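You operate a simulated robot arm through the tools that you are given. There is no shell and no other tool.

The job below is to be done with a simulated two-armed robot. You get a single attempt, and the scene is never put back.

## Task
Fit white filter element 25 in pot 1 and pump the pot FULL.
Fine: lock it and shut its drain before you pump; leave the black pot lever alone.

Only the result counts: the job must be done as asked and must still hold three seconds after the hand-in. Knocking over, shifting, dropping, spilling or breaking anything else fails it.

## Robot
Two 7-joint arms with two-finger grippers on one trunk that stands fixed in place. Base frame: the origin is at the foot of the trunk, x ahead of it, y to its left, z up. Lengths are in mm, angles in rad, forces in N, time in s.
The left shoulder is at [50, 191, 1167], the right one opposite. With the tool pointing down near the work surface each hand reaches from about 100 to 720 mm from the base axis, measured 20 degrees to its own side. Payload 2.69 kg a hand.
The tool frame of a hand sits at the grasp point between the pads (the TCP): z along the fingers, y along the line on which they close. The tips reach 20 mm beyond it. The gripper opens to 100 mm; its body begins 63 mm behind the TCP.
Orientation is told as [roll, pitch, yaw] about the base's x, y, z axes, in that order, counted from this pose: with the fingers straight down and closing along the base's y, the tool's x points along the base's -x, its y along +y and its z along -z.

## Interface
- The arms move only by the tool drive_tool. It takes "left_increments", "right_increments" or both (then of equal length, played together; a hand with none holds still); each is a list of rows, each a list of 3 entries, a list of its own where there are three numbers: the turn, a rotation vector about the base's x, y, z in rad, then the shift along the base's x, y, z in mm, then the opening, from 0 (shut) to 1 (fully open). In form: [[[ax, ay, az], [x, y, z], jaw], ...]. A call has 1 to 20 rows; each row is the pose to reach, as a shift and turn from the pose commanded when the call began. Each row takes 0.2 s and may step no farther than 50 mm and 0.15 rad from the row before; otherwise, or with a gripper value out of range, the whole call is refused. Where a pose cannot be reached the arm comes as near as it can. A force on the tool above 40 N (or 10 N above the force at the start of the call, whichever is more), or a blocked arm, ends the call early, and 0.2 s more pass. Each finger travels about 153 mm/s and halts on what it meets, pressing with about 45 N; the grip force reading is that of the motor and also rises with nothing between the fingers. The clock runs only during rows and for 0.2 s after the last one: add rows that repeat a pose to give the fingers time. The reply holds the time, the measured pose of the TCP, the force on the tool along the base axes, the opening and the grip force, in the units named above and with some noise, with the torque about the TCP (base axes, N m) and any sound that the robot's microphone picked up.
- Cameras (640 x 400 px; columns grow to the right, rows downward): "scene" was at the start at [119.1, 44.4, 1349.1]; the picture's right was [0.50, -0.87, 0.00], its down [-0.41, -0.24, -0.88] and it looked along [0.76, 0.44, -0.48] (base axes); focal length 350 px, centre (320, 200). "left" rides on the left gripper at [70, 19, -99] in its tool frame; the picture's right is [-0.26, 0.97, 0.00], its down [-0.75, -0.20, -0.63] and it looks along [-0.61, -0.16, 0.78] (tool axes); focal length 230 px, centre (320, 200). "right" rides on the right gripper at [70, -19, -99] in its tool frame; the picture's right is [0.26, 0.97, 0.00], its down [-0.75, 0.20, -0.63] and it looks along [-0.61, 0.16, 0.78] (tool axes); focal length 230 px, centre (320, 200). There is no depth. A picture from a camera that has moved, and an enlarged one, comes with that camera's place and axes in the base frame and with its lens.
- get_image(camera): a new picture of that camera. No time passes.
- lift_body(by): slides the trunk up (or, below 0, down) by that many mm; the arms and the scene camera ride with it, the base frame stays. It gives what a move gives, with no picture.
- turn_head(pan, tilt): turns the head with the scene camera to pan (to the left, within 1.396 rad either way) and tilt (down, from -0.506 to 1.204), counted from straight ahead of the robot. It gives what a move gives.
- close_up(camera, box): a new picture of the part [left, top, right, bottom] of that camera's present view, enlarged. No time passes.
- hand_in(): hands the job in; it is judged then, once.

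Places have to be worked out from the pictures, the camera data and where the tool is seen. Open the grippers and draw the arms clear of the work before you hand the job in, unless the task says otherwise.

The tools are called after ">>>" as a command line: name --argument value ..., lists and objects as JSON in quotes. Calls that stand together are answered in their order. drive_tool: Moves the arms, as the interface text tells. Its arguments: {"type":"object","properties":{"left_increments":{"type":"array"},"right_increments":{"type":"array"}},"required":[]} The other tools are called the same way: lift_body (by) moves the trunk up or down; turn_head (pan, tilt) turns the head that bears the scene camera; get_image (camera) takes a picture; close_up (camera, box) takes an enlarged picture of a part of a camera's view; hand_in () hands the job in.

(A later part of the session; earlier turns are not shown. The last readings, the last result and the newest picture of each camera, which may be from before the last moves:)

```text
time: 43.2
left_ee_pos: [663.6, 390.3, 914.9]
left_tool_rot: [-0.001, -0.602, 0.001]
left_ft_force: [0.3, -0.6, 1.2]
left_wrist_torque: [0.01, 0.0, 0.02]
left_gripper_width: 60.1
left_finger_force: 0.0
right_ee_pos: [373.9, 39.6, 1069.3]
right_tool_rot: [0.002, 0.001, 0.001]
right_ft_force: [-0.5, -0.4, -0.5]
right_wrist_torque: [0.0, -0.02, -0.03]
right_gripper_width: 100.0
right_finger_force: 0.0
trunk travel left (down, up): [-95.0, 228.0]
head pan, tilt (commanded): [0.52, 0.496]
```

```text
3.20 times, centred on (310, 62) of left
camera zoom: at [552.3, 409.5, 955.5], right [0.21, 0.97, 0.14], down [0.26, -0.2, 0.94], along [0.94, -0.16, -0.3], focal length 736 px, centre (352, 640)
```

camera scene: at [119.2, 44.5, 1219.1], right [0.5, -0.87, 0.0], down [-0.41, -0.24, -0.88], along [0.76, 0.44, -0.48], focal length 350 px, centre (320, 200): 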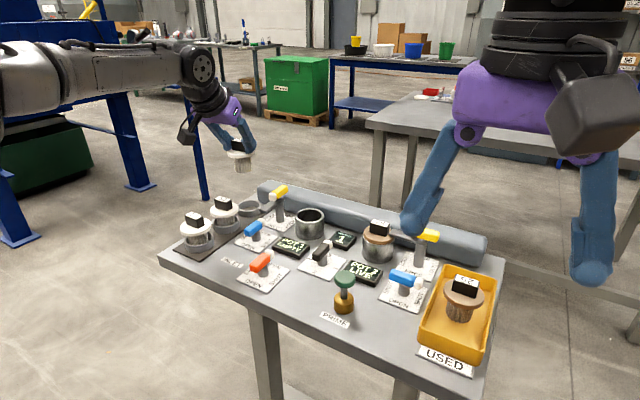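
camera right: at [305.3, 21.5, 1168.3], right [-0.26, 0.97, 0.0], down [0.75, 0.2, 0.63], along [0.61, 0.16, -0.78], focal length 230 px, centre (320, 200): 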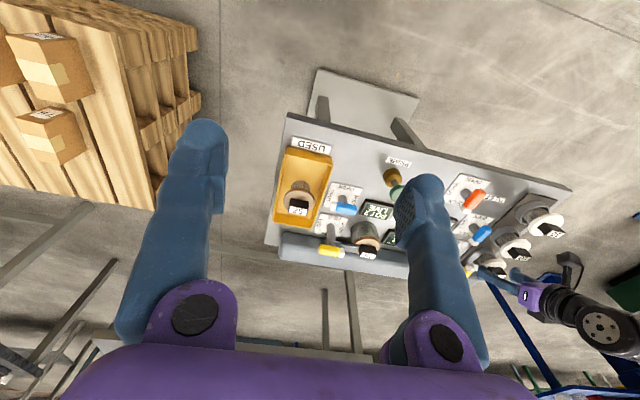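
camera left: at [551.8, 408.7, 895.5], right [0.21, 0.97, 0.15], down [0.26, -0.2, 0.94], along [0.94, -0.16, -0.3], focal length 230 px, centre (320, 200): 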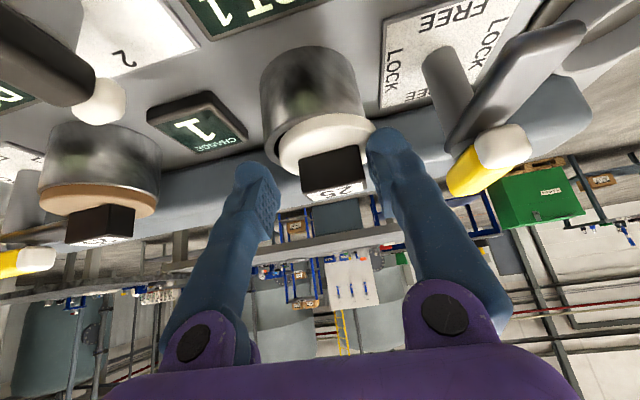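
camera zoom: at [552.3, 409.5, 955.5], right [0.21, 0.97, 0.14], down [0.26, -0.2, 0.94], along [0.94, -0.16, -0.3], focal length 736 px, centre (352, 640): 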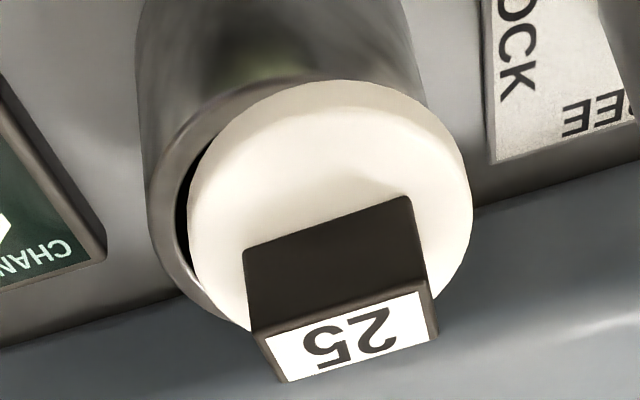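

On opening, the tips swung slightly downward, brushed the disc and dragged the element about 6 mm toward +y (block now centred near y 396.8, pot near 390.5). I'll re-grip it a little higher, lift it a few mm, recentre, and then open while rising.

>>> drive_tool --left_increments '[[[0, 0, 0], [1, 3, -8], 0.58], [[0, 0, 0], [1, 6.3, -20], 0.58], [[0, 0, 0], [1, 6.3, -32], 0.58], [[0, 0, 0], [1, 6.3, -44], 0.58], [[0, 0, 0], [1, 6.3, -51], 0.58], [[0, 0, 0], [1, 6.3, -55], 0.58], [[0, 0, 0], [1, 6.3, -55], 0.58]]'

>>> close_up --camera "left" --box '[210, 80, 450, 230]'

>>> close_up --camera "scene" --box '[260, 170, 356, 230]'

```text
time: 44.8
left_ee_pos: [666.3, 398.2, 858.4]
left_tool_rot: [-0.002, -0.601, 0.002]
left_ft_force: [-0.6, -0.3, -0.4]
left_wrist_torque: [-0.02, 0.01, 0.02]
left_gripper_width: 58.0
left_finger_force: 0.0
right_ee_pos: [374.1, 40.8, 1069.4]
right_tool_rot: [0.0, 0.002, -0.001]
right_ft_force: [-0.8, -0.2, -0.5]
right_wrist_torque: [-0.03, -0.01, -0.02]
right_gripper_width: 99.8
right_finger_force: 0.0
trunk travel left (down, up): [-95.0, 228.0]
head pan, tilt (commanded): [0.52, 0.496]
```

```text
2.67 times, centred on (330, 155) of left
camera zoom: at [553.7, 416.1, 899.5], right [0.21, 0.97, 0.15], down [0.26, -0.2, 0.94], along [0.94, -0.16, -0.3], focal length 614 px, centre (293, 320)
```

zoom: 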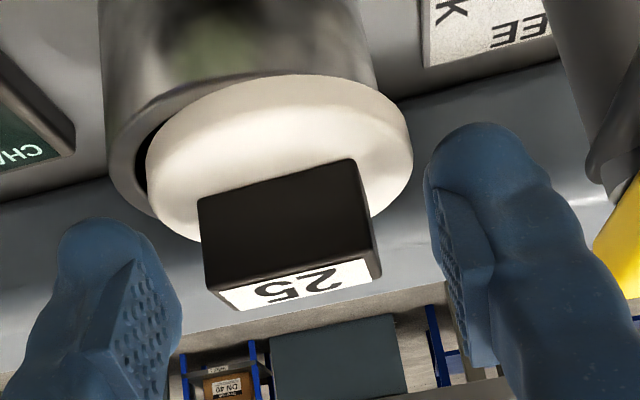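

```text
6.67 times, centred on (308, 200) of scene
camera zoom: at [119.1, 44.4, 1219.2], right [0.5, -0.87, 0.0], down [-0.41, -0.24, -0.88], along [0.76, 0.44, -0.48], focal length 2332 px, centre (400, 200)
```

zoom: 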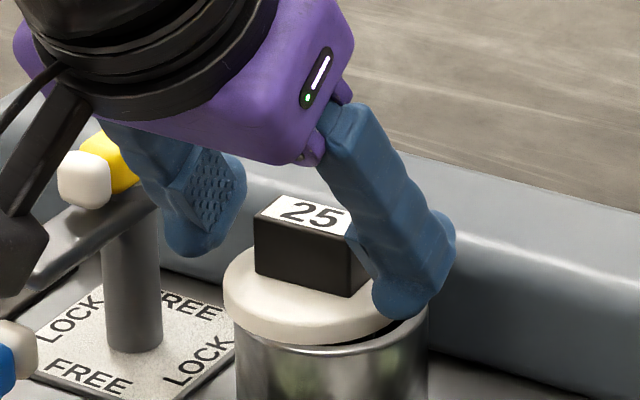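

Aligned over the block. I close the jaws gradually.

>>> drive_tool --left_increments '[[[0, 0, 0], [0, 0, 0], 0.48], [[0, 0, 0], [0, 0, 0], 0.4], [[0, 0, 0], [0, 0, 0], 0.36], [[0, 0, 0], [0, 0, 0], 0.3], [[0, 0, 0], [0, 0, 0], 0.2], [[0, 0, 0], [0, 0, 0], 0.1]]'

>>> close_up --camera "left" --box '[210, 80, 450, 230]'

>>> close_up --camera "scene" --box '[260, 170, 356, 230]'

```text
time: 46.2
left_ee_pos: [665.6, 397.6, 858.2]
left_tool_rot: [-0.002, -0.6, 0.001]
left_ft_force: [-0.1, -0.5, -0.5]
left_wrist_torque: [-0.09, 0.03, -0.01]
left_gripper_width: 34.9
left_finger_force: 45.0
right_ee_pos: [374.2, 41.0, 1070.5]
right_tool_rot: [0.0, -0.002, 0.0]
right_ft_force: [0.3, 1.2, -0.8]
right_wrist_torque: [0.01, -0.04, -0.01]
right_gripper_width: 99.8
right_finger_force: 0.1
trunk travel left (down, up): [-95.0, 228.0]
head pan, tilt (commanded): [0.52, 0.496]
```

```text
2.67 times, centred on (330, 155) of left
camera zoom: at [553.7, 416.0, 899.6], right [0.21, 0.97, 0.14], down [0.26, -0.2, 0.94], along [0.94, -0.16, -0.3], focal length 614 px, centre (293, 320)
```

zoom: 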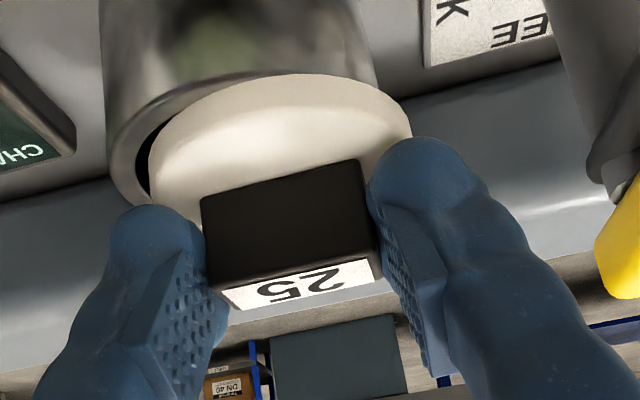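

```text
6.67 times, centred on (308, 200) of scene
camera zoom: at [119.1, 44.4, 1219.1], right [0.5, -0.87, 0.0], down [-0.41, -0.24, -0.88], along [0.76, 0.44, -0.48], focal length 2332 px, centre (400, 200)
```

zoom: 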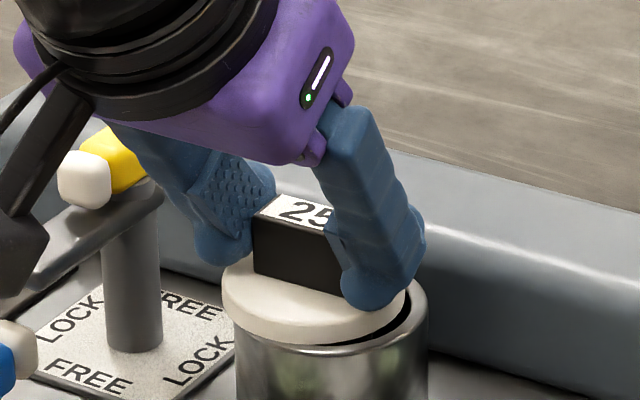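

Gripped at 34.9 mm with no side load. I lift 6 mm and shift −6.3 mm in y, then check centring.

>>> drive_tool --left_increments '[[[0, 0, 0], [0, 0, 2], 0.1], [[0, 0, 0], [0, 0, 4], 0.1], [[0, 0, 0], [0, 0, 6], 0.1], [[0, 0, 0], [0, -3, 6], 0.1], [[0, 0, 0], [0, -6.3, 6], 0.1], [[0, 0, 0], [0, -6.3, 6], 0.1]]'

>>> close_up --camera "left" --box '[230, 50, 390, 150]'

>>> close_up --camera "scene" --box '[280, 190, 344, 230]'

```text
time: 47.6
left_ee_pos: [664.8, 389.4, 864.1]
left_tool_rot: [-0.003, -0.601, 0.001]
left_ft_force: [-1.2, 0.3, -0.7]
left_wrist_torque: [-0.02, -0.03, 0.03]
left_gripper_width: 34.6
left_finger_force: 44.8
right_ee_pos: [374.7, 40.8, 1069.8]
right_tool_rot: [0.001, -0.001, 0.001]
right_ft_force: [-0.5, -0.6, 0.2]
right_wrist_torque: [0.03, 0.03, -0.02]
right_gripper_width: 100.0
right_finger_force: 0.0
trunk travel left (down, up): [-95.0, 228.0]
head pan, tilt (commanded): [0.52, 0.496]
```

```text
4.00 times, centred on (310, 100) of left
camera zoom: at [553.3, 409.5, 905.3], right [0.21, 0.97, 0.14], down [0.26, -0.2, 0.94], along [0.94, -0.16, -0.3], focal length 920 px, centre (360, 600)
```

zoom: 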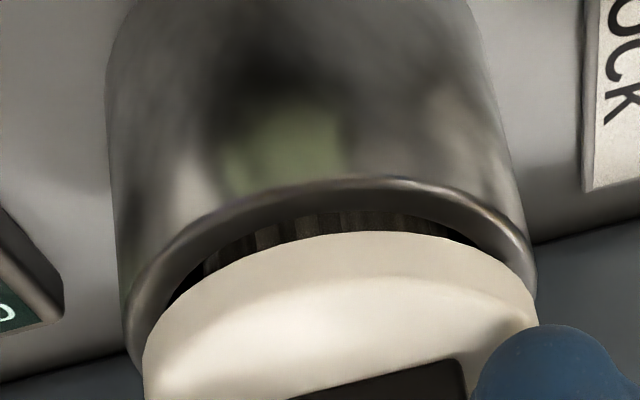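

```text
10.00 times, centred on (312, 210) of scene
camera zoom: at [119.2, 44.5, 1219.1], right [0.5, -0.87, 0.0], down [-0.41, -0.24, -0.88], along [0.76, 0.44, -0.48], focal length 3497 px, centre (400, 100)
```

zoom: 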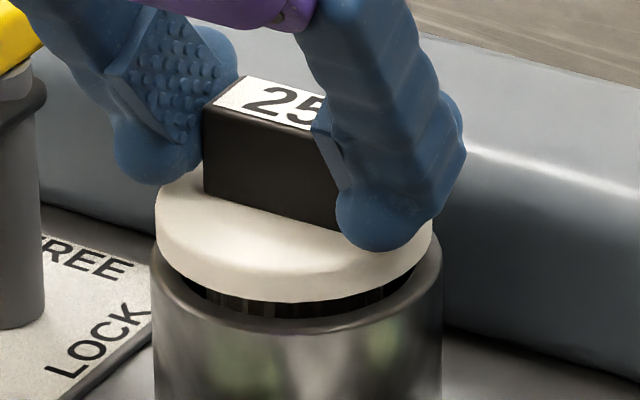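

Centred again in both views. I lower 5 mm, then in small steps until light contact.

>>> drive_tool --left_increments '[[[0, 0, 0], [0, 0, -2], 0.1], [[0, 0, 0], [0, 0, -4], 0.1], [[0, 0, 0], [0, 0, -5], 0.1], [[0, 0, 0], [0, 0, -5.7], 0.1], [[0, 0, 0], [0, 0, -6.2], 0.1], [[0, 0, 0], [0, 0, -6.2], 0.1]]'

>>> close_up --camera "scene" --box '[280, 190, 344, 230]'

```text
time: 49.0
left_ee_pos: [665.1, 389.7, 860.1]
left_tool_rot: [-0.002, -0.599, 0.002]
left_ft_force: [0.5, 0.1, -0.6]
left_wrist_torque: [0.01, -0.01, 0.06]
left_gripper_width: 34.6
left_finger_force: 44.7
right_ee_pos: [374.8, 39.7, 1070.8]
right_tool_rot: [-0.001, -0.001, 0.001]
right_ft_force: [0.3, -1.1, -0.3]
right_wrist_torque: [0.0, -0.02, 0.05]
right_gripper_width: 99.9
right_finger_force: 0.1
trunk travel left (down, up): [-95.0, 228.0]
head pan, tilt (commanded): [0.52, 0.496]
```

```text
10.00 times, centred on (312, 210) of scene
camera zoom: at [119.2, 44.5, 1219.1], right [0.5, -0.87, 0.0], down [-0.41, -0.24, -0.88], along [0.76, 0.44, -0.48], focal length 3497 px, centre (400, 100)
```

zoom: 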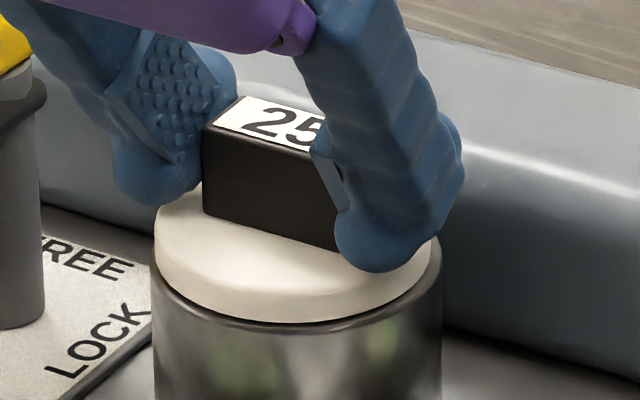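

Nearly seated (about 1 mm left). A little lower still until contact shows.

>>> drive_tool --left_increments '[[[0, 0, 0], [0, 0, -0.6], 0.1], [[0, 0, 0], [0, 0, -1.2], 0.1], [[0, 0, 0], [0, 0, -1.7], 0.1], [[0, 0, 0], [0, 0, -1.7], 0.1]]'

>>> close_up --camera "scene" --box '[280, 190, 344, 230]'

```text
time: 50.0
left_ee_pos: [666.1, 389.4, 859.0]
left_tool_rot: [0.001, -0.603, 0.003]
left_ft_force: [-1.1, -1.3, 2.1]
left_wrist_torque: [-0.11, -0.01, 0.02]
left_gripper_width: 34.9
left_finger_force: 45.3
right_ee_pos: [373.4, 40.3, 1069.8]
right_tool_rot: [0.0, 0.001, 0.001]
right_ft_force: [0.1, -0.5, -0.1]
right_wrist_torque: [0.02, 0.0, 0.04]
right_gripper_width: 100.0
right_finger_force: 0.1
trunk travel left (down, up): [-95.0, 228.0]
head pan, tilt (commanded): [0.52, 0.496]
```

```text
10.00 times, centred on (312, 210) of scene
camera zoom: at [118.8, 44.2, 1219.2], right [0.5, -0.87, 0.0], down [-0.41, -0.24, -0.88], along [0.76, 0.44, -0.48], focal length 3497 px, centre (400, 100)
```

zoom: 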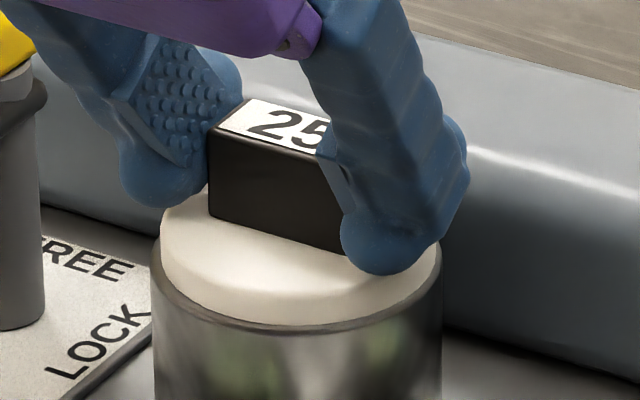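

Seated with ~2 N. Now I open in small steps while rising so the tips stay off the disc.

>>> drive_tool --left_increments '[[[0, 0, 0], [0, 0, 0.4], 0.33], [[0, 0, 0], [0, 0, 0.4], 0.37], [[0, 0, 0], [0, 0, 0.4], 0.41], [[0, 0, 0], [0, 0, 2], 0.45], [[0, 0, 0], [0, 0, 5], 0.5], [[0, 0, 0], [0, 0, 9], 0.55], [[0, 0, 0], [0, 0, 15], 0.58], [[0, 0, 0], [0, 0, 25], 0.6], [[0, 0, 0], [0, 0, 40], 0.6], [[0, 0, 0], [0, 0, 60], 0.6]]'

>>> close_up --camera "scene" --box '[260, 170, 356, 250]'

>>> close_up --camera "left" --box '[210, 0, 410, 125]'

```text
time: 52.2
left_ee_pos: [665.2, 391.2, 918.7]
left_tool_rot: [0.0, -0.601, -0.001]
left_ft_force: [-0.1, -0.1, 0.4]
left_wrist_torque: [-0.01, 0.01, 0.02]
left_gripper_width: 60.0
left_finger_force: 0.0
right_ee_pos: [373.8, 40.6, 1070.3]
right_tool_rot: [-0.001, 0.001, 0.0]
right_ft_force: [-0.4, 0.7, -0.2]
right_wrist_torque: [-0.02, 0.05, -0.04]
right_gripper_width: 100.0
right_finger_force: 0.1
trunk travel left (down, up): [-95.0, 228.0]
head pan, tilt (commanded): [0.52, 0.496]
```

```text
5.00 times, centred on (308, 210) of scene
camera zoom: at [118.9, 44.3, 1219.2], right [0.5, -0.87, 0.0], down [-0.41, -0.24, -0.88], along [0.76, 0.44, -0.48], focal length 1749 px, centre (380, 150)
```

zoom: 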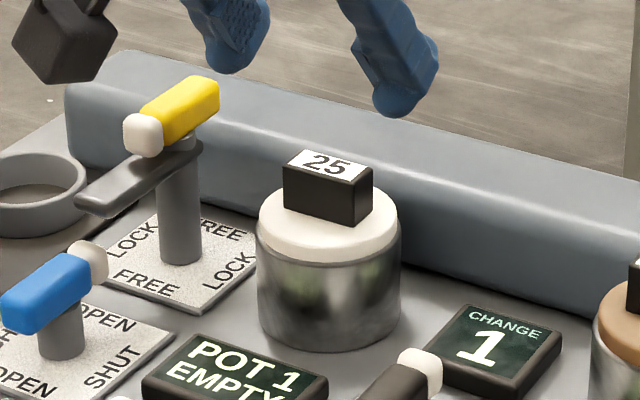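

```text
3.20 times, centred on (310, 62) of left
camera zoom: at [552.6, 409.6, 959.3], right [0.21, 0.97, 0.15], down [0.26, -0.2, 0.94], along [0.94, -0.16, -0.3], focal length 736 px, centre (352, 640)
```

zoom: 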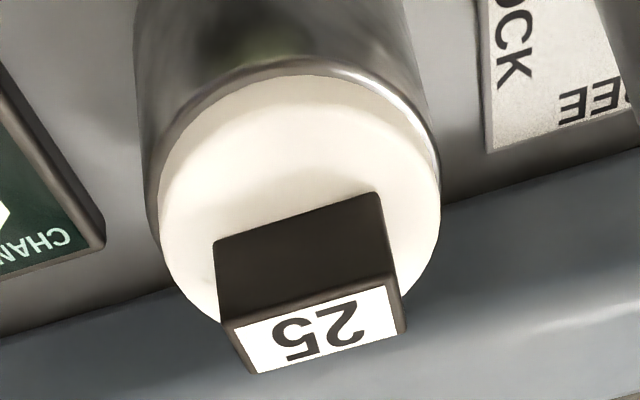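

Element 25 is now squarely seated and centred in pot 1. Next is the lock lever: I zoom on it from both cameras to fix its handle and pivot.

>>> get_image --camera "left"

>>> close_up --camera "left" --box '[360, 0, 520, 100]'

>>> close_up --camera "scene" --box '[250, 170, 330, 240]'

```text
taken
camera left: at [552.6, 409.6, 959.3], right [0.21, 0.97, 0.15], down [0.26, -0.2, 0.94], along [0.94, -0.16, -0.3], focal length 230 px, centre (320, 200)
```

left: 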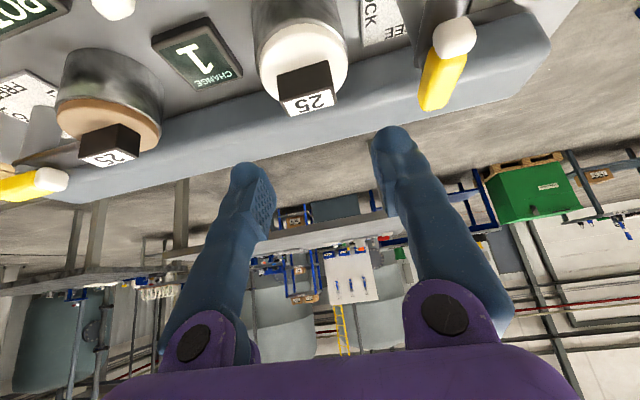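

```text
4.00 times, centred on (440, 50) of left
camera zoom: at [552.6, 409.6, 959.3], right [0.21, 0.97, 0.15], down [0.26, -0.2, 0.94], along [0.94, -0.16, -0.3], focal length 920 px, centre (-160, 800)
```

zoom: 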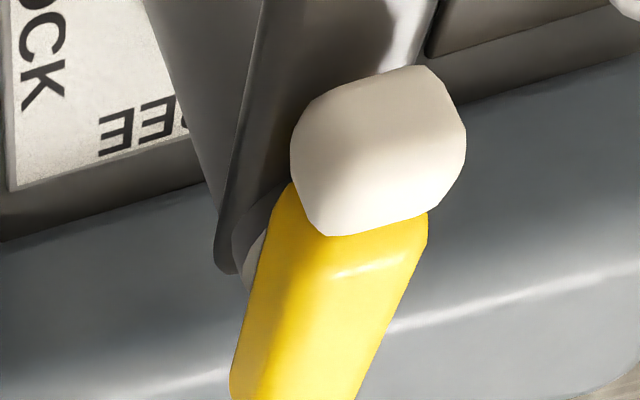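

```text
5.71 times, centred on (290, 205) of scene
camera zoom: at [118.9, 44.3, 1219.2], right [0.5, -0.87, 0.0], down [-0.41, -0.24, -0.88], along [0.76, 0.44, -0.48], focal length 1998 px, centre (491, 171)
```

zoom: 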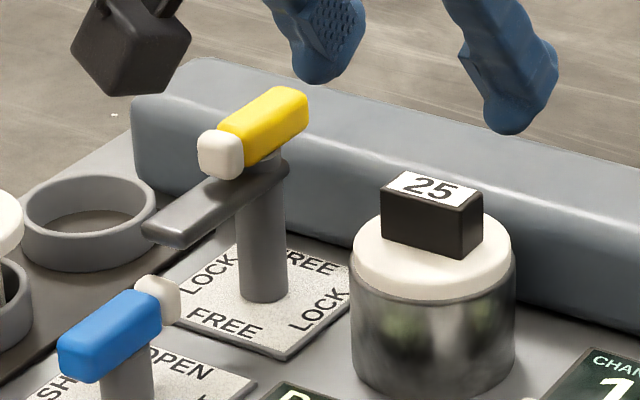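

The lock handle spans roughly x 649–711 at y≈475.5, z≈851, with its pivot near (681, 476). I'll grip the handle at its centre and turn it a quarter turn counter-clockwise, so I move above it now with a bit more tilt and look.

>>> drive_tool --left_increments '[[[0, 0, 0], [1, 10, 10], 0.6], [[0, -0.03, 0], [3, 30, 12], 0.6], [[0, -0.06, 0], [4, 50, 12], 0.6], [[0, -0.1, 0], [5, 70, 10], 0.55], [[0, -0.1, 0], [5, 85, 5], 0.5], [[0, -0.1, 0], [5, 85, 5], 0.5]]'

>>> get_image --camera "left"

>>> close_up --camera "left" --box '[220, 0, 420, 125]'

>>> close_up --camera "scene" --box '[220, 110, 350, 240]'

```text
time: 53.6
left_ee_pos: [669.9, 476.3, 923.5]
left_tool_rot: [0.0, -0.701, 0.001]
left_ft_force: [0.0, -0.2, -0.4]
left_wrist_torque: [-0.01, 0.0, 0.0]
left_gripper_width: 49.9
left_finger_force: 0.0
right_ee_pos: [375.3, 39.2, 1071.4]
right_tool_rot: [0.0, 0.0, 0.001]
right_ft_force: [0.7, -0.1, 0.0]
right_wrist_torque: [-0.03, -0.02, -0.02]
right_gripper_width: 100.0
right_finger_force: 0.0
trunk travel left (down, up): [-95.0, 228.0]
head pan, tilt (commanded): [0.52, 0.496]
```

```text
taken
camera left: at [555.0, 494.4, 952.4], right [0.2, 0.97, 0.17], down [0.17, -0.2, 0.97], along [0.97, -0.16, -0.2], focal length 230 px, centre (320, 200)
```

left: 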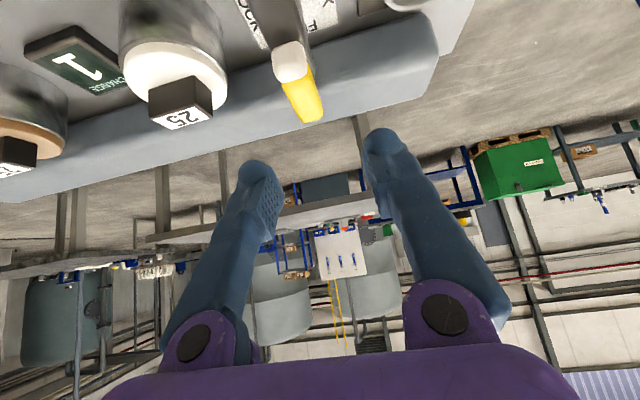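

```text
3.20 times, centred on (320, 62) of left
camera zoom: at [555.0, 494.4, 952.4], right [0.2, 0.97, 0.17], down [0.17, -0.2, 0.97], along [0.97, -0.16, -0.2], focal length 736 px, centre (320, 640)
```

zoom: 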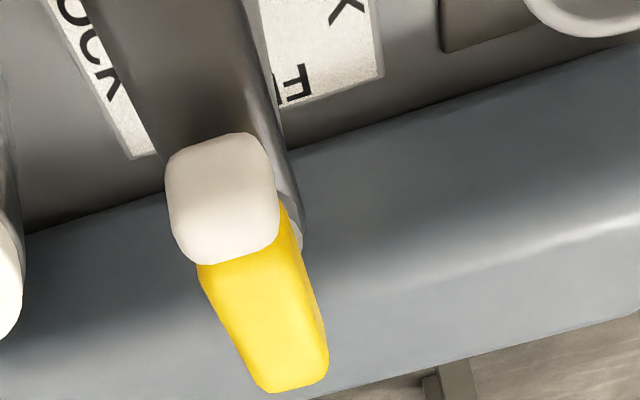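

```text
3.08 times, centred on (285, 175) of scene
camera zoom: at [119.1, 44.4, 1219.2], right [0.5, -0.87, 0.0], down [-0.41, -0.24, -0.88], along [0.76, 0.44, -0.48], focal length 1076 px, centre (428, 277)
```

zoom: 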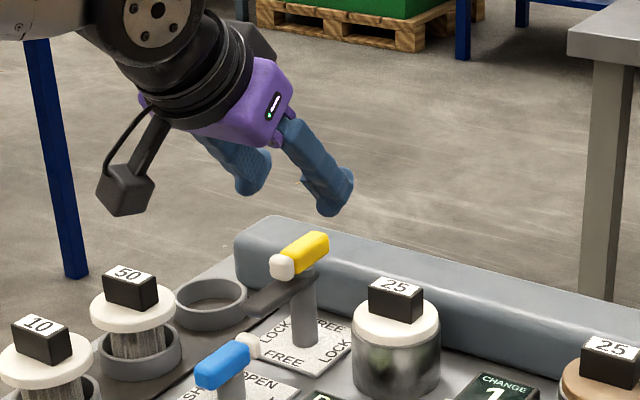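

Cross-triangulating gives the handle at y≈474, z≈852 (top ~859), pivot x≈679.5. I descend astride the handle with the jaws at 45 mm, stopping just above grip height to check.

>>> drive_tool --left_increments '[[[0, 0, 0], [-1.8, -1.2, -12], 0.45], [[0, 0, 0], [-1.8, -1.2, -26], 0.45], [[0, 0, 0], [-1.8, -1.2, -38], 0.45], [[0, 0, 0], [-1.8, -1.2, -48], 0.45], [[0, 0, 0], [-1.8, -1.2, -53], 0.45], [[0, 0, 0], [-1.8, -1.2, -53], 0.45]]'

>>> get_image --camera "left"

>>> close_up --camera "scene" --box '[240, 150, 320, 210]'

```text
time: 55.0
left_ee_pos: [668.3, 474.7, 870.7]
left_tool_rot: [0.0, -0.702, -0.001]
left_ft_force: [-1.3, 0.1, 0.5]
left_wrist_torque: [0.02, 0.0, 0.02]
left_gripper_width: 44.8
left_finger_force: 0.1
right_ee_pos: [374.5, 40.3, 1070.2]
right_tool_rot: [0.0, 0.0, 0.001]
right_ft_force: [-0.1, 0.3, 0.6]
right_wrist_torque: [-0.03, -0.01, 0.0]
right_gripper_width: 99.9
right_finger_force: 0.1
trunk travel left (down, up): [-95.0, 228.0]
head pan, tilt (commanded): [0.52, 0.496]
```

```text
taken
camera left: at [552.7, 493.5, 898.3], right [0.2, 0.97, 0.17], down [0.17, -0.2, 0.97], along [0.97, -0.16, -0.2], focal length 230 px, centre (320, 200)
```

left: 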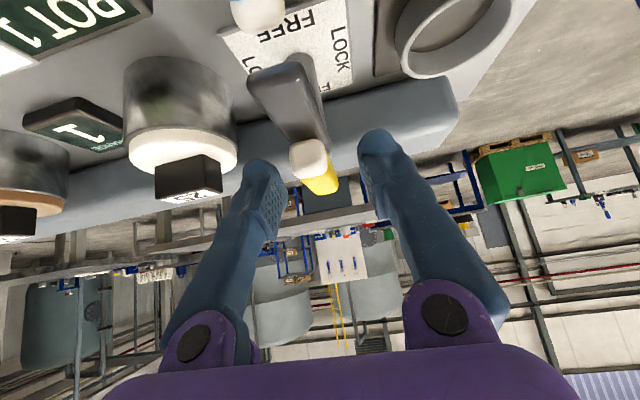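

```text
6.67 times, centred on (280, 180) of scene
camera zoom: at [119.1, 44.4, 1219.2], right [0.5, -0.87, 0.0], down [-0.41, -0.24, -0.88], along [0.76, 0.44, -0.48], focal length 2332 px, centre (587, 333)
```

zoom: 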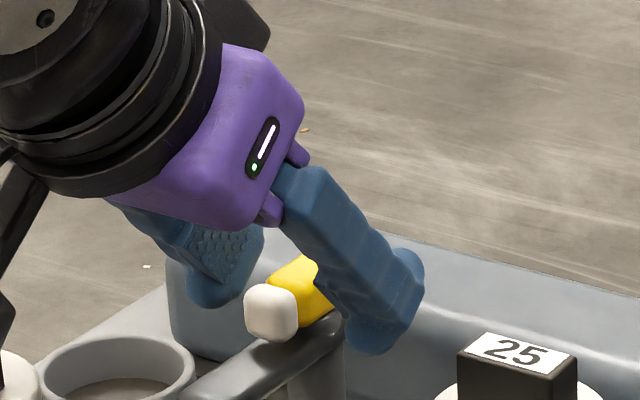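

The handle lies between the fingers. I lower 2.5 mm more and close on it gradually.

>>> drive_tool --left_increments '[[[0, 0, 0], [0.5, 0, -2.5], 0.4], [[0, 0, 0], [0.5, 0, -2.5], 0.3], [[0, 0, 0], [0.5, 0, -2.5], 0.22], [[0, 0, 0], [0.5, 0, -2.5], 0.16], [[0, 0, 0], [0.5, 0, -2.5], 0.1], [[0, 0, 0], [0.5, 0, -2.5], 0.0], [[0, 0, 0], [0.5, 0, -2.5], 0.0]]'

>>> close_up --camera "left" --box '[220, 80, 420, 205]'

>>> close_up --camera "scene" --box '[240, 150, 320, 210]'

```text
time: 56.6
left_ee_pos: [669.3, 473.8, 865.2]
left_tool_rot: [-0.003, -0.7, 0.0]
left_ft_force: [1.0, -11.9, -3.9]
left_wrist_torque: [-0.11, -0.22, -0.11]
left_gripper_width: 17.2
left_finger_force: 43.2
right_ee_pos: [375.7, 39.4, 1069.3]
right_tool_rot: [0.001, 0.001, -0.001]
right_ft_force: [-1.3, -0.3, 0.2]
right_wrist_torque: [-0.01, 0.03, 0.0]
right_gripper_width: 99.7
right_finger_force: 0.1
trunk travel left (down, up): [-95.0, 228.0]
head pan, tilt (commanded): [0.52, 0.496]
```

```text
3.20 times, centred on (320, 142) of left
camera zoom: at [553.6, 492.5, 895.5], right [0.2, 0.97, 0.17], down [0.17, -0.2, 0.97], along [0.97, -0.16, -0.2], focal length 736 px, centre (320, 384)
```

zoom: 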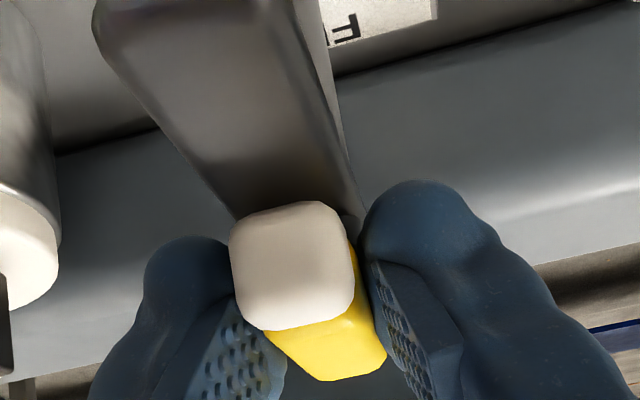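

```text
6.67 times, centred on (280, 180) of scene
camera zoom: at [119.5, 43.7, 1219.1], right [0.5, -0.87, 0.0], down [-0.41, -0.24, -0.88], along [0.76, 0.44, -0.48], focal length 2332 px, centre (587, 333)
```

zoom: 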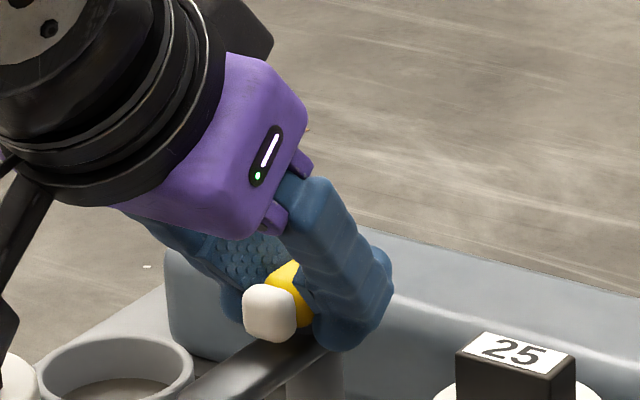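

Gripped at 17 mm; the −12 N side force says my hand is ~2 mm too far toward +y, which I correct while starting the turn. I rotate counter-clockwise about the pivot by 0.39 rad first and check forces.

>>> drive_tool --left_increments '[[[0, 0, 0], [0, -1.5, 0], 0.0], [[0, 0, 0.13], [0.1, -2.7, 0], 0.0], [[0, 0, 0.26], [0.3, -3.8, 0], 0.0], [[0, 0, 0.39], [0.7, -4.9, 0], 0.0], [[0, 0, 0.39], [0.7, -4.9, 0], 0.0]]'

>>> close_up --camera "left" --box '[220, 80, 420, 205]'

>>> close_up --camera "scene" --box '[240, 150, 320, 210]'

```text
time: 57.8
left_ee_pos: [669.7, 469.3, 865.9]
left_tool_rot: [-0.001, -0.701, 0.392]
left_ft_force: [-2.8, -2.1, -2.5]
left_wrist_torque: [-0.08, 0.14, 0.0]
left_gripper_width: 17.2
left_finger_force: 42.0
right_ee_pos: [373.4, 39.0, 1068.7]
right_tool_rot: [-0.001, 0.001, 0.0]
right_ft_force: [-0.2, -0.4, 0.2]
right_wrist_torque: [0.0, 0.01, -0.02]
right_gripper_width: 99.8
right_finger_force: 0.0
trunk travel left (down, up): [-95.0, 228.0]
head pan, tilt (commanded): [0.52, 0.496]
```

```text
3.20 times, centred on (320, 142) of left
camera zoom: at [556.0, 442.9, 895.5], right [-0.19, 0.97, 0.17], down [0.23, -0.12, 0.97], along [0.95, 0.22, -0.2], focal length 736 px, centre (320, 384)
```

zoom: 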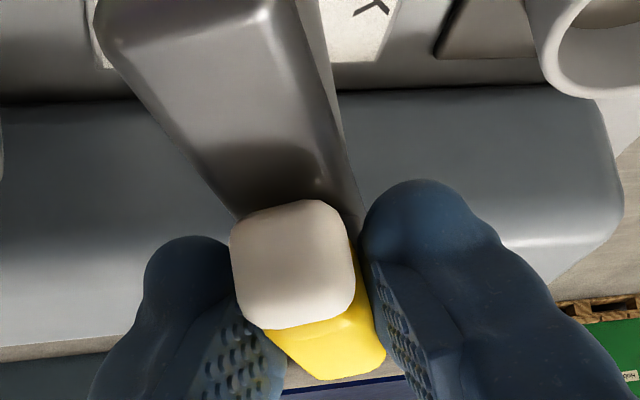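

```text
6.67 times, centred on (280, 180) of scene
camera zoom: at [119.1, 44.4, 1219.1], right [0.5, -0.87, 0.0], down [-0.41, -0.24, -0.88], along [0.76, 0.44, -0.48], focal length 2332 px, centre (587, 333)
```

zoom: 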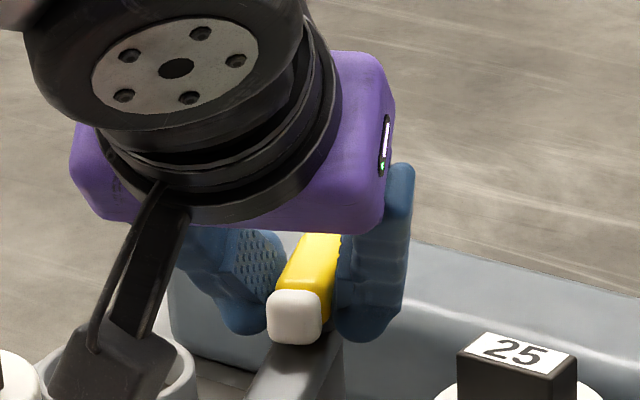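

The handle turns with the hand and forces are small. I continue the turn to 1.04 rad in total.

>>> drive_tool --left_increments '[[[0, 0, 0.13], [0.5, -1.05, 0], 0.0], [[0, 0, 0.26], [1.2, -2.0, 0], 0.0], [[0, 0, 0.39], [1.9, -2.9, 0], 0.0], [[0, 0, 0.52], [2.8, -3.7, 0], 0.0], [[0, 0, 0.65], [3.8, -4.3, 0], 0.0], [[0, 0, 0.65], [3.8, -4.3, 0], 0.0]]'

>>> get_image --camera "left"

>>> close_up --camera "scene" --box '[230, 130, 350, 220]'

```text
time: 59.2
left_ee_pos: [674.0, 465.5, 867.4]
left_tool_rot: [-0.006, -0.7, 1.044]
left_ft_force: [5.8, 6.7, -6.2]
left_wrist_torque: [0.26, -0.13, 0.0]
left_gripper_width: 17.2
left_finger_force: 42.7
right_ee_pos: [374.9, 41.2, 1069.8]
right_tool_rot: [0.0, 0.0, 0.001]
right_ft_force: [-0.4, -0.9, 0.3]
right_wrist_torque: [-0.01, 0.01, 0.0]
right_gripper_width: 99.9
right_finger_force: 0.1
trunk travel left (down, up): [-95.0, 228.0]
head pan, tilt (commanded): [0.52, 0.496]
```

```text
taken
camera left: at [599.5, 374.8, 895.7], right [-0.73, 0.66, 0.16], down [0.26, 0.05, 0.97], along [0.63, 0.75, -0.2], focal length 230 px, centre (320, 200)
```

left: 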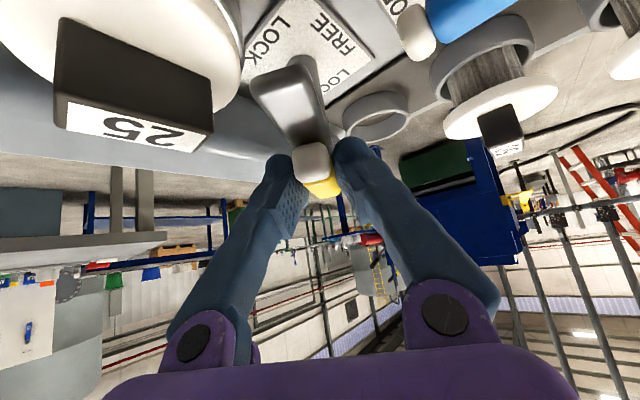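

```text
4.44 times, centred on (290, 175) of scene
camera zoom: at [120.1, 45.4, 1218.9], right [0.5, -0.87, 0.0], down [-0.41, -0.24, -0.88], along [0.76, 0.44, -0.48], focal length 1554 px, centre (453, 311)
```

zoom: 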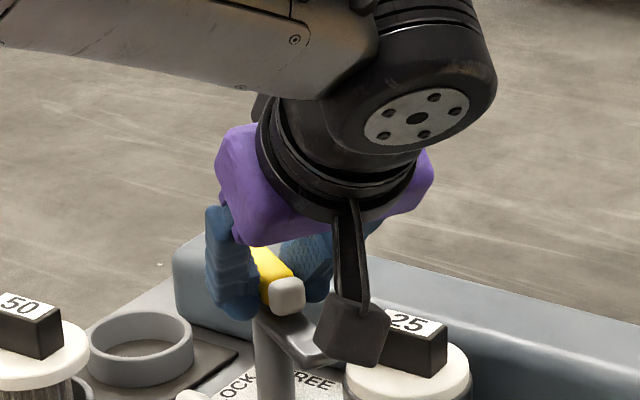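

Still turning freely with modest forces. I finish the last half radian, trimming the path by about 1 mm toward +x/+y to unload.

>>> drive_tool --left_increments '[[[0, 0, 0.1], [1.2, 0.3, -0.5], 0.0], [[0, 0, 0.2], [2.4, 0.3, -1], 0.0], [[0, 0, 0.3], [3.4, 0.1, -1], 0.0], [[0, 0, 0.4], [4.4, -0.1, -1], 0.0], [[0, 0, 0.48], [5.2, -0.2, -1], 0.0], [[0, 0, 0.53], [5.6, -0.2, -1], 0.0], [[0, 0, 0.53], [5.6, -0.2, -1], 0.0]]'

>>> get_image --camera "left"

>>> close_up --camera "scene" --box '[230, 130, 350, 220]'

```text
time: 59.5
left_ee_pos: [673.8, 464.2, 866.9]
left_tool_rot: [-0.016, -0.699, 1.091]
left_ft_force: [24.3, 4.8, -15.3]
left_wrist_torque: [0.62, -0.48, -0.15]
left_gripper_width: 17.2
left_finger_force: 42.7
left hand out of reach, approached as far as the arm can: row 1
right_ee_pos: [377.9, 42.7, 1067.8]
right_tool_rot: [-0.003, 0.002, 0.001]
right_ft_force: [0.0, 0.8, 0.3]
right_wrist_torque: [0.02, -0.01, 0.02]
right_gripper_width: 99.7
right_finger_force: 0.1
trunk travel left (down, up): [-95.0, 228.0]
head pan, tilt (commanded): [0.52, 0.496]
stopped in row 1 (left hand): the force on the tool passed its limit at 48 N (the readings are from after the stop); the commanded pose is now the measured one
```

```text
taken
camera left: at [602.9, 371.7, 895.5], right [-0.76, 0.63, 0.15], down [0.24, 0.06, 0.97], along [0.6, 0.77, -0.2], focal length 230 px, centre (320, 200)
```

left: 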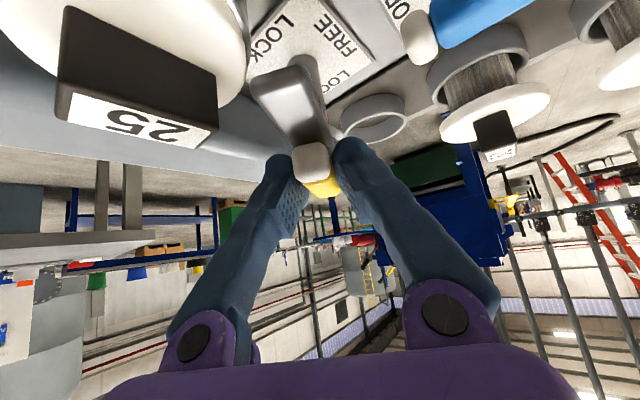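

```text
4.44 times, centred on (290, 175) of scene
camera zoom: at [122.9, 46.4, 1218.3], right [0.5, -0.87, 0.0], down [-0.42, -0.24, -0.88], along [0.76, 0.44, -0.48], focal length 1554 px, centre (453, 311)
```

zoom: 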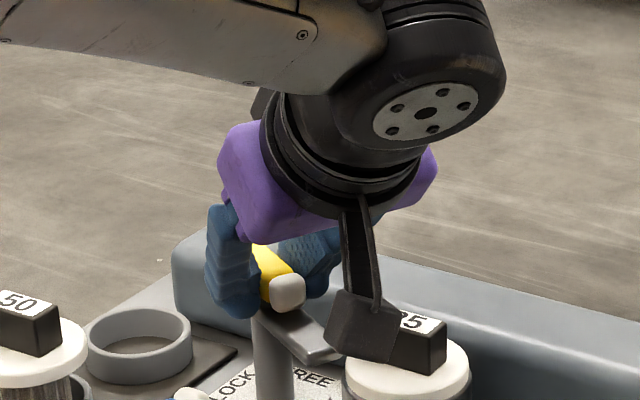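

The arm can't follow beyond ~62° in this posture (48 N stop), so the lever is about two-thirds turned. I let the force settle first, without moving, before releasing the handle.

>>> drive_tool --left_increments '[[[0, 0, 0], [0, 0, 0], 0.0], [[0, 0, 0], [0, 0, 0], 0.0]]'

```text
time: 60.1
left_ee_pos: [674.5, 466.1, 866.0]
left_tool_rot: [-0.015, -0.698, 1.094]
left_ft_force: [30.5, 8.0, -21.7]
left_wrist_torque: [0.54, -0.3, -0.21]
left_gripper_width: 17.3
left_finger_force: 43.1
right_ee_pos: [377.4, 42.1, 1067.4]
right_tool_rot: [-0.001, 0.004, 0.0]
right_ft_force: [0.4, 0.1, 0.0]
right_wrist_torque: [0.01, -0.02, -0.03]
right_gripper_width: 100.0
right_finger_force: 0.0
trunk travel left (down, up): [-95.0, 228.0]
head pan, tilt (commanded): [0.52, 0.496]
```

The arm is being held at its limit with ~30 N. I back the turn off by 0.1 rad to where it was unloaded, so that the release will be gentle.

>>> drive_tool --left_increments '[[[0, 0, -0.05], [0, 0.7, 0], 0.0], [[0, 0, -0.1], [0, 1.4, 0], 0.0], [[0, 0, -0.1], [0, 1.4, 0], 0.0]]'

```text
time: 60.9
left_ee_pos: [673.9, 465.5, 866.6]
left_tool_rot: [-0.013, -0.696, 0.989]
left_ft_force: [23.4, -3.3, -23.6]
left_wrist_torque: [-0.12, -0.01, -0.22]
left_gripper_width: 17.1
left_finger_force: 42.5
right_ee_pos: [377.4, 42.4, 1067.3]
right_tool_rot: [-0.001, 0.004, 0.001]
right_ft_force: [0.4, 0.5, -0.2]
right_wrist_torque: [-0.03, 0.02, 0.01]
right_gripper_width: 100.0
right_finger_force: 0.0
trunk travel left (down, up): [-95.0, 228.0]
head pan, tilt (commanded): [0.52, 0.496]
```

>>> drive_tool --left_increments '[[[0, 0, 0], [2, 0, -2], 0.0], [[0, 0, 0], [4, 0, -4], 0.0], [[0, 0, 0], [4, 0, -4], 0.0]]'

```text
time: 61.7
left_ee_pos: [673.0, 465.6, 866.6]
left_tool_rot: [-0.015, -0.7, 0.995]
left_ft_force: [-15.2, -13.1, -12.6]
left_wrist_torque: [-0.69, 0.68, 0.04]
left_gripper_width: 17.1
left_finger_force: 43.1
right_ee_pos: [373.5, 41.5, 1070.4]
right_tool_rot: [-0.001, -0.001, 0.0]
right_ft_force: [-0.4, -0.8, -0.4]
right_wrist_torque: [0.01, 0.02, -0.01]
right_gripper_width: 100.1
right_finger_force: 0.0
trunk travel left (down, up): [-95.0, 228.0]
head pan, tilt (commanded): [0.52, 0.496]
```

The force has swung to (−15, −13, −13) N, so I overshot slightly; I ease the command by about 1.5 mm along that direction to unload the grip.

>>> drive_tool --left_increments '[[[0, 0, 0], [-0.8, -0.8, -0.7], 0.0], [[0, 0, 0], [-1.6, -1.6, -1.4], 0.0], [[0, 0, 0], [-1.6, -1.6, -1.4], 0.0]]'

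```text
time: 62.5
left_ee_pos: [673.0, 465.5, 867.7]
left_tool_rot: [-0.019, -0.706, 0.998]
left_ft_force: [-2.2, 1.1, -9.2]
left_wrist_torque: [-0.64, 0.44, 0.03]
left_gripper_width: 17.1
left_finger_force: 42.7
right_ee_pos: [374.9, 40.7, 1070.2]
right_tool_rot: [0.001, -0.001, 0.001]
right_ft_force: [0.7, 0.4, -0.7]
right_wrist_torque: [0.02, -0.02, -0.01]
right_gripper_width: 99.9
right_finger_force: 0.0
trunk travel left (down, up): [-95.0, 228.0]
head pan, tilt (commanded): [0.52, 0.496]
```

Grip is nearly unloaded now. Rather than fight the wrist limit, I release the handle, rise clear, and will push the locking arm the rest of the way with closed fingertips.

>>> drive_tool --left_increments '[[[0, 0, 0], [0, 0, 0], 0.2], [[0, 0, 0], [0, 0, 0.5], 0.28], [[0, 0, 0], [0, 0, 2], 0.36], [[0, 0, 0], [0, 0, 6], 0.42], [[0, 0, 0], [-2, 0, 16], 0.45], [[0, 0, 0], [-5, -2, 30], 0.45], [[0, 0, 0], [-10, -5, 48], 0.45], [[0, 0, 0], [-15, -10, 66], 0.45]]'

>>> get_image --camera "left"

>>> close_up --camera "scene" --box '[230, 150, 350, 240]'

```text
time: 64.3
left_ee_pos: [657.7, 454.8, 930.8]
left_tool_rot: [-0.018, -0.704, 0.994]
left_ft_force: [-0.3, 0.4, 0.0]
left_wrist_torque: [0.04, 0.0, 0.01]
left_gripper_width: 45.0
left_finger_force: 0.0
right_ee_pos: [374.3, 40.4, 1071.2]
right_tool_rot: [-0.001, 0.001, 0.001]
right_ft_force: [-0.3, -0.2, -0.4]
right_wrist_torque: [0.01, -0.02, 0.0]
right_gripper_width: 99.7
right_finger_force: 0.1
trunk travel left (down, up): [-95.0, 228.0]
head pan, tilt (commanded): [0.52, 0.496]
```

```text
taken
camera left: at [578.0, 368.2, 958.9], right [-0.7, 0.7, 0.15], down [0.25, 0.03, 0.97], along [0.67, 0.71, -0.2], focal length 230 px, centre (320, 200)
```

left: 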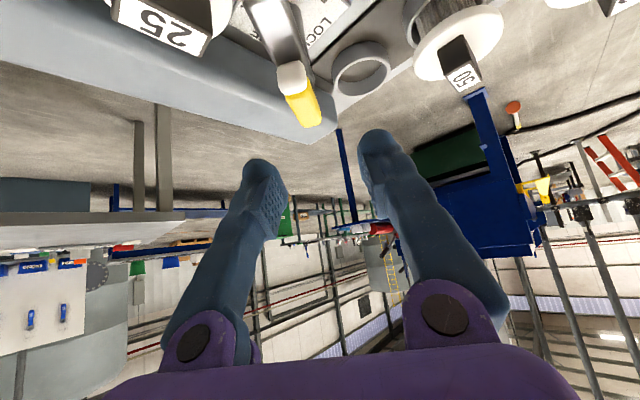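

```text
4.44 times, centred on (290, 195) of scene
camera zoom: at [118.9, 44.3, 1219.2], right [0.5, -0.87, 0.0], down [-0.41, -0.24, -0.88], along [0.76, 0.44, -0.48], focal length 1554 px, centre (453, 222)
```

zoom: 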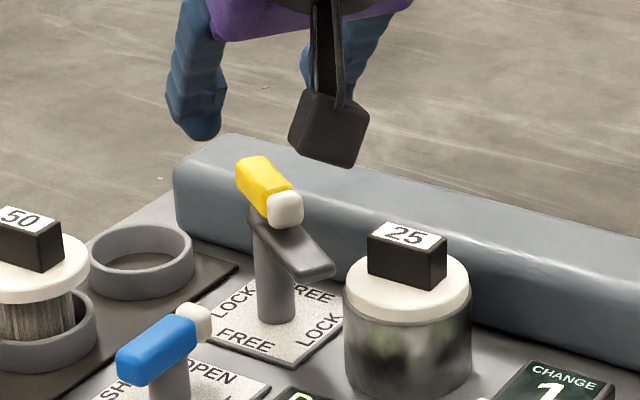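

The lever has turned about 57° and the element is undisturbed. I swing the hand back to yaw 0 with jaws closed, at a point short of the arm: about (605, 438, 915).

>>> drive_tool --left_increments '[[[0, 0, -0.12], [-8, -2, 5], 0.4], [[0, 0, -0.25], [-16, -4, 5], 0.3], [[0, 0, -0.38], [-24, -6, 5], 0.2], [[0, 0, -0.51], [-32, -9, 3], 0.1], [[0, 0, -0.64], [-40, -12, 0], 0.0], [[0, 0, -0.77], [-46, -15, -5], 0.0], [[0, 0, -0.89], [-50, -17, -10], 0.0], [[0, 0, -0.994], [-52, -17, -15], 0.0], [[0, 0, -0.994], [-52, -17, -15], 0.0]]'

>>> get_image --camera "left"

>>> close_up --camera "left" --box '[240, 0, 480, 150]'

```text
time: 66.3
left_ee_pos: [605.4, 438.4, 917.4]
left_tool_rot: [-0.021, -0.705, 0.001]
left_ft_force: [0.0, -0.2, -0.6]
left_wrist_torque: [0.0, 0.0, 0.0]
left_gripper_width: 0.1
left_finger_force: 29.9
right_ee_pos: [374.6, 40.3, 1069.5]
right_tool_rot: [-0.001, -0.001, -0.001]
right_ft_force: [-0.6, -0.3, 0.4]
right_wrist_torque: [-0.01, -0.01, -0.01]
right_gripper_width: 100.1
right_finger_force: 0.1
trunk travel left (down, up): [-95.0, 228.0]
head pan, tilt (commanded): [0.52, 0.496]
```

```text
taken
camera left: at [489.6, 458.9, 946.1], right [0.21, 0.97, 0.15], down [0.16, -0.19, 0.97], along [0.96, -0.18, -0.2], focal length 230 px, centre (320, 200)
```

left: 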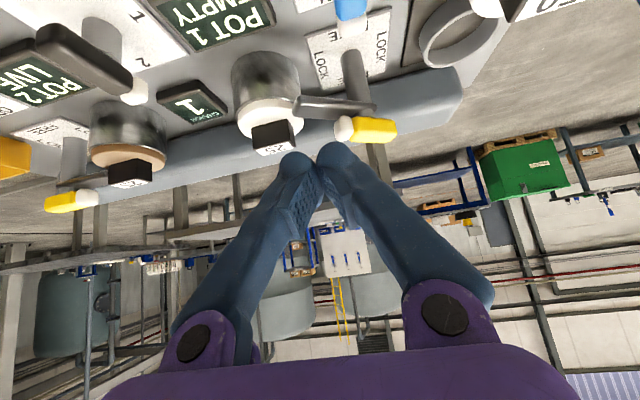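

```text
2.67 times, centred on (360, 75) of left
camera zoom: at [489.6, 458.9, 946.1], right [0.21, 0.97, 0.15], down [0.16, -0.19, 0.97], along [0.96, -0.18, -0.2], focal length 614 px, centre (213, 533)
```

zoom: 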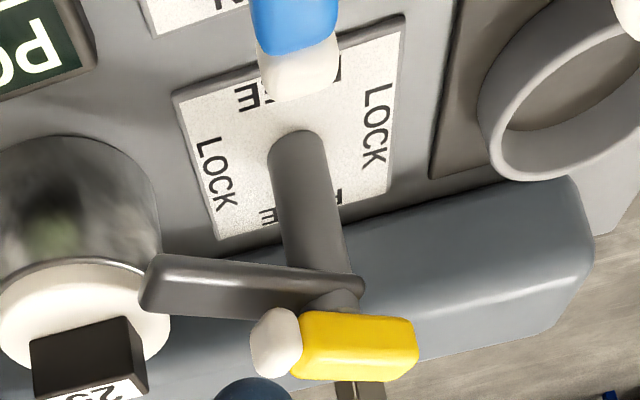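

The locking arm's tip is near (642, 423) with its top at z≈840, just clear of the disc (830). I lower the closed fingertips behind it (y≈447) to arm height.

>>> drive_tool --left_increments '[[[0, 0, 0], [0, 4, -15], 0.0], [[0, 0, 0], [0, 7.5, -32], 0.0], [[0, 0, 0], [0, 7.5, -48], 0.0], [[0, 0, 0], [0, 7.5, -60], 0.0], [[0, 0, 0], [0, 7.5, -68], 0.0], [[0, 0, 0], [0, 7.5, -68], 0.0]]'

>>> get_image --camera "left"

>>> close_up --camera "scene" --box '[240, 150, 340, 235]'

```text
time: 67.7
left_ee_pos: [605.4, 445.9, 848.8]
left_tool_rot: [-0.019, -0.704, 0.002]
left_ft_force: [-0.1, -1.2, 0.7]
left_wrist_torque: [-0.07, 0.0, -0.01]
left_gripper_width: 0.0
left_finger_force: 29.6
right_ee_pos: [374.5, 39.5, 1071.4]
right_tool_rot: [0.0, 0.001, 0.0]
right_ft_force: [0.2, -0.1, -0.2]
right_wrist_torque: [-0.02, 0.02, -0.03]
right_gripper_width: 99.9
right_finger_force: 0.1
trunk travel left (down, up): [-95.0, 228.0]
head pan, tilt (commanded): [0.52, 0.496]
```

```text
taken
camera left: at [489.8, 466.3, 877.3], right [0.21, 0.97, 0.15], down [0.16, -0.19, 0.97], along [0.96, -0.17, -0.2], focal length 230 px, centre (320, 200)
```

left: 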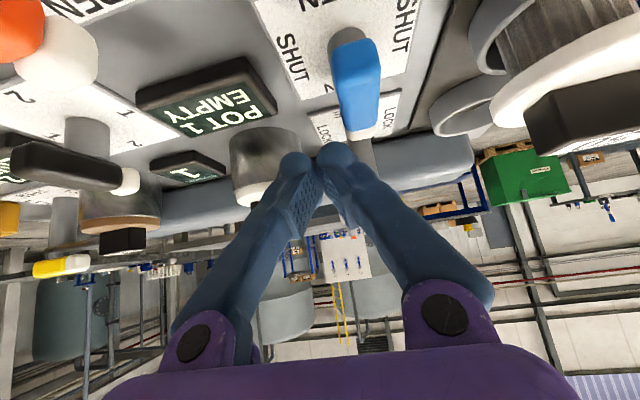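

```text
4.71 times, centred on (290, 192) of scene
camera zoom: at [119.1, 44.4, 1219.2], right [0.5, -0.87, 0.0], down [-0.41, -0.24, -0.88], along [0.76, 0.44, -0.48], focal length 1646 px, centre (461, 235)
```

zoom: 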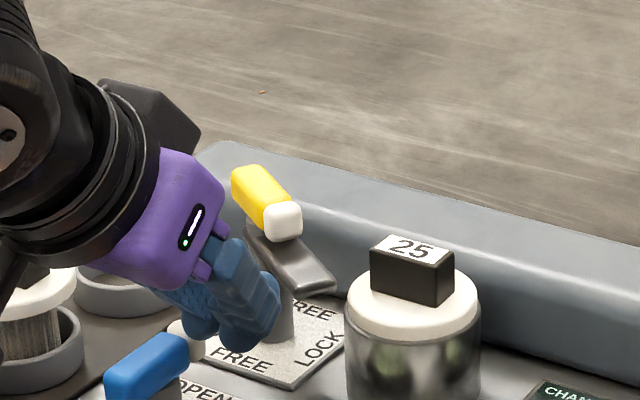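

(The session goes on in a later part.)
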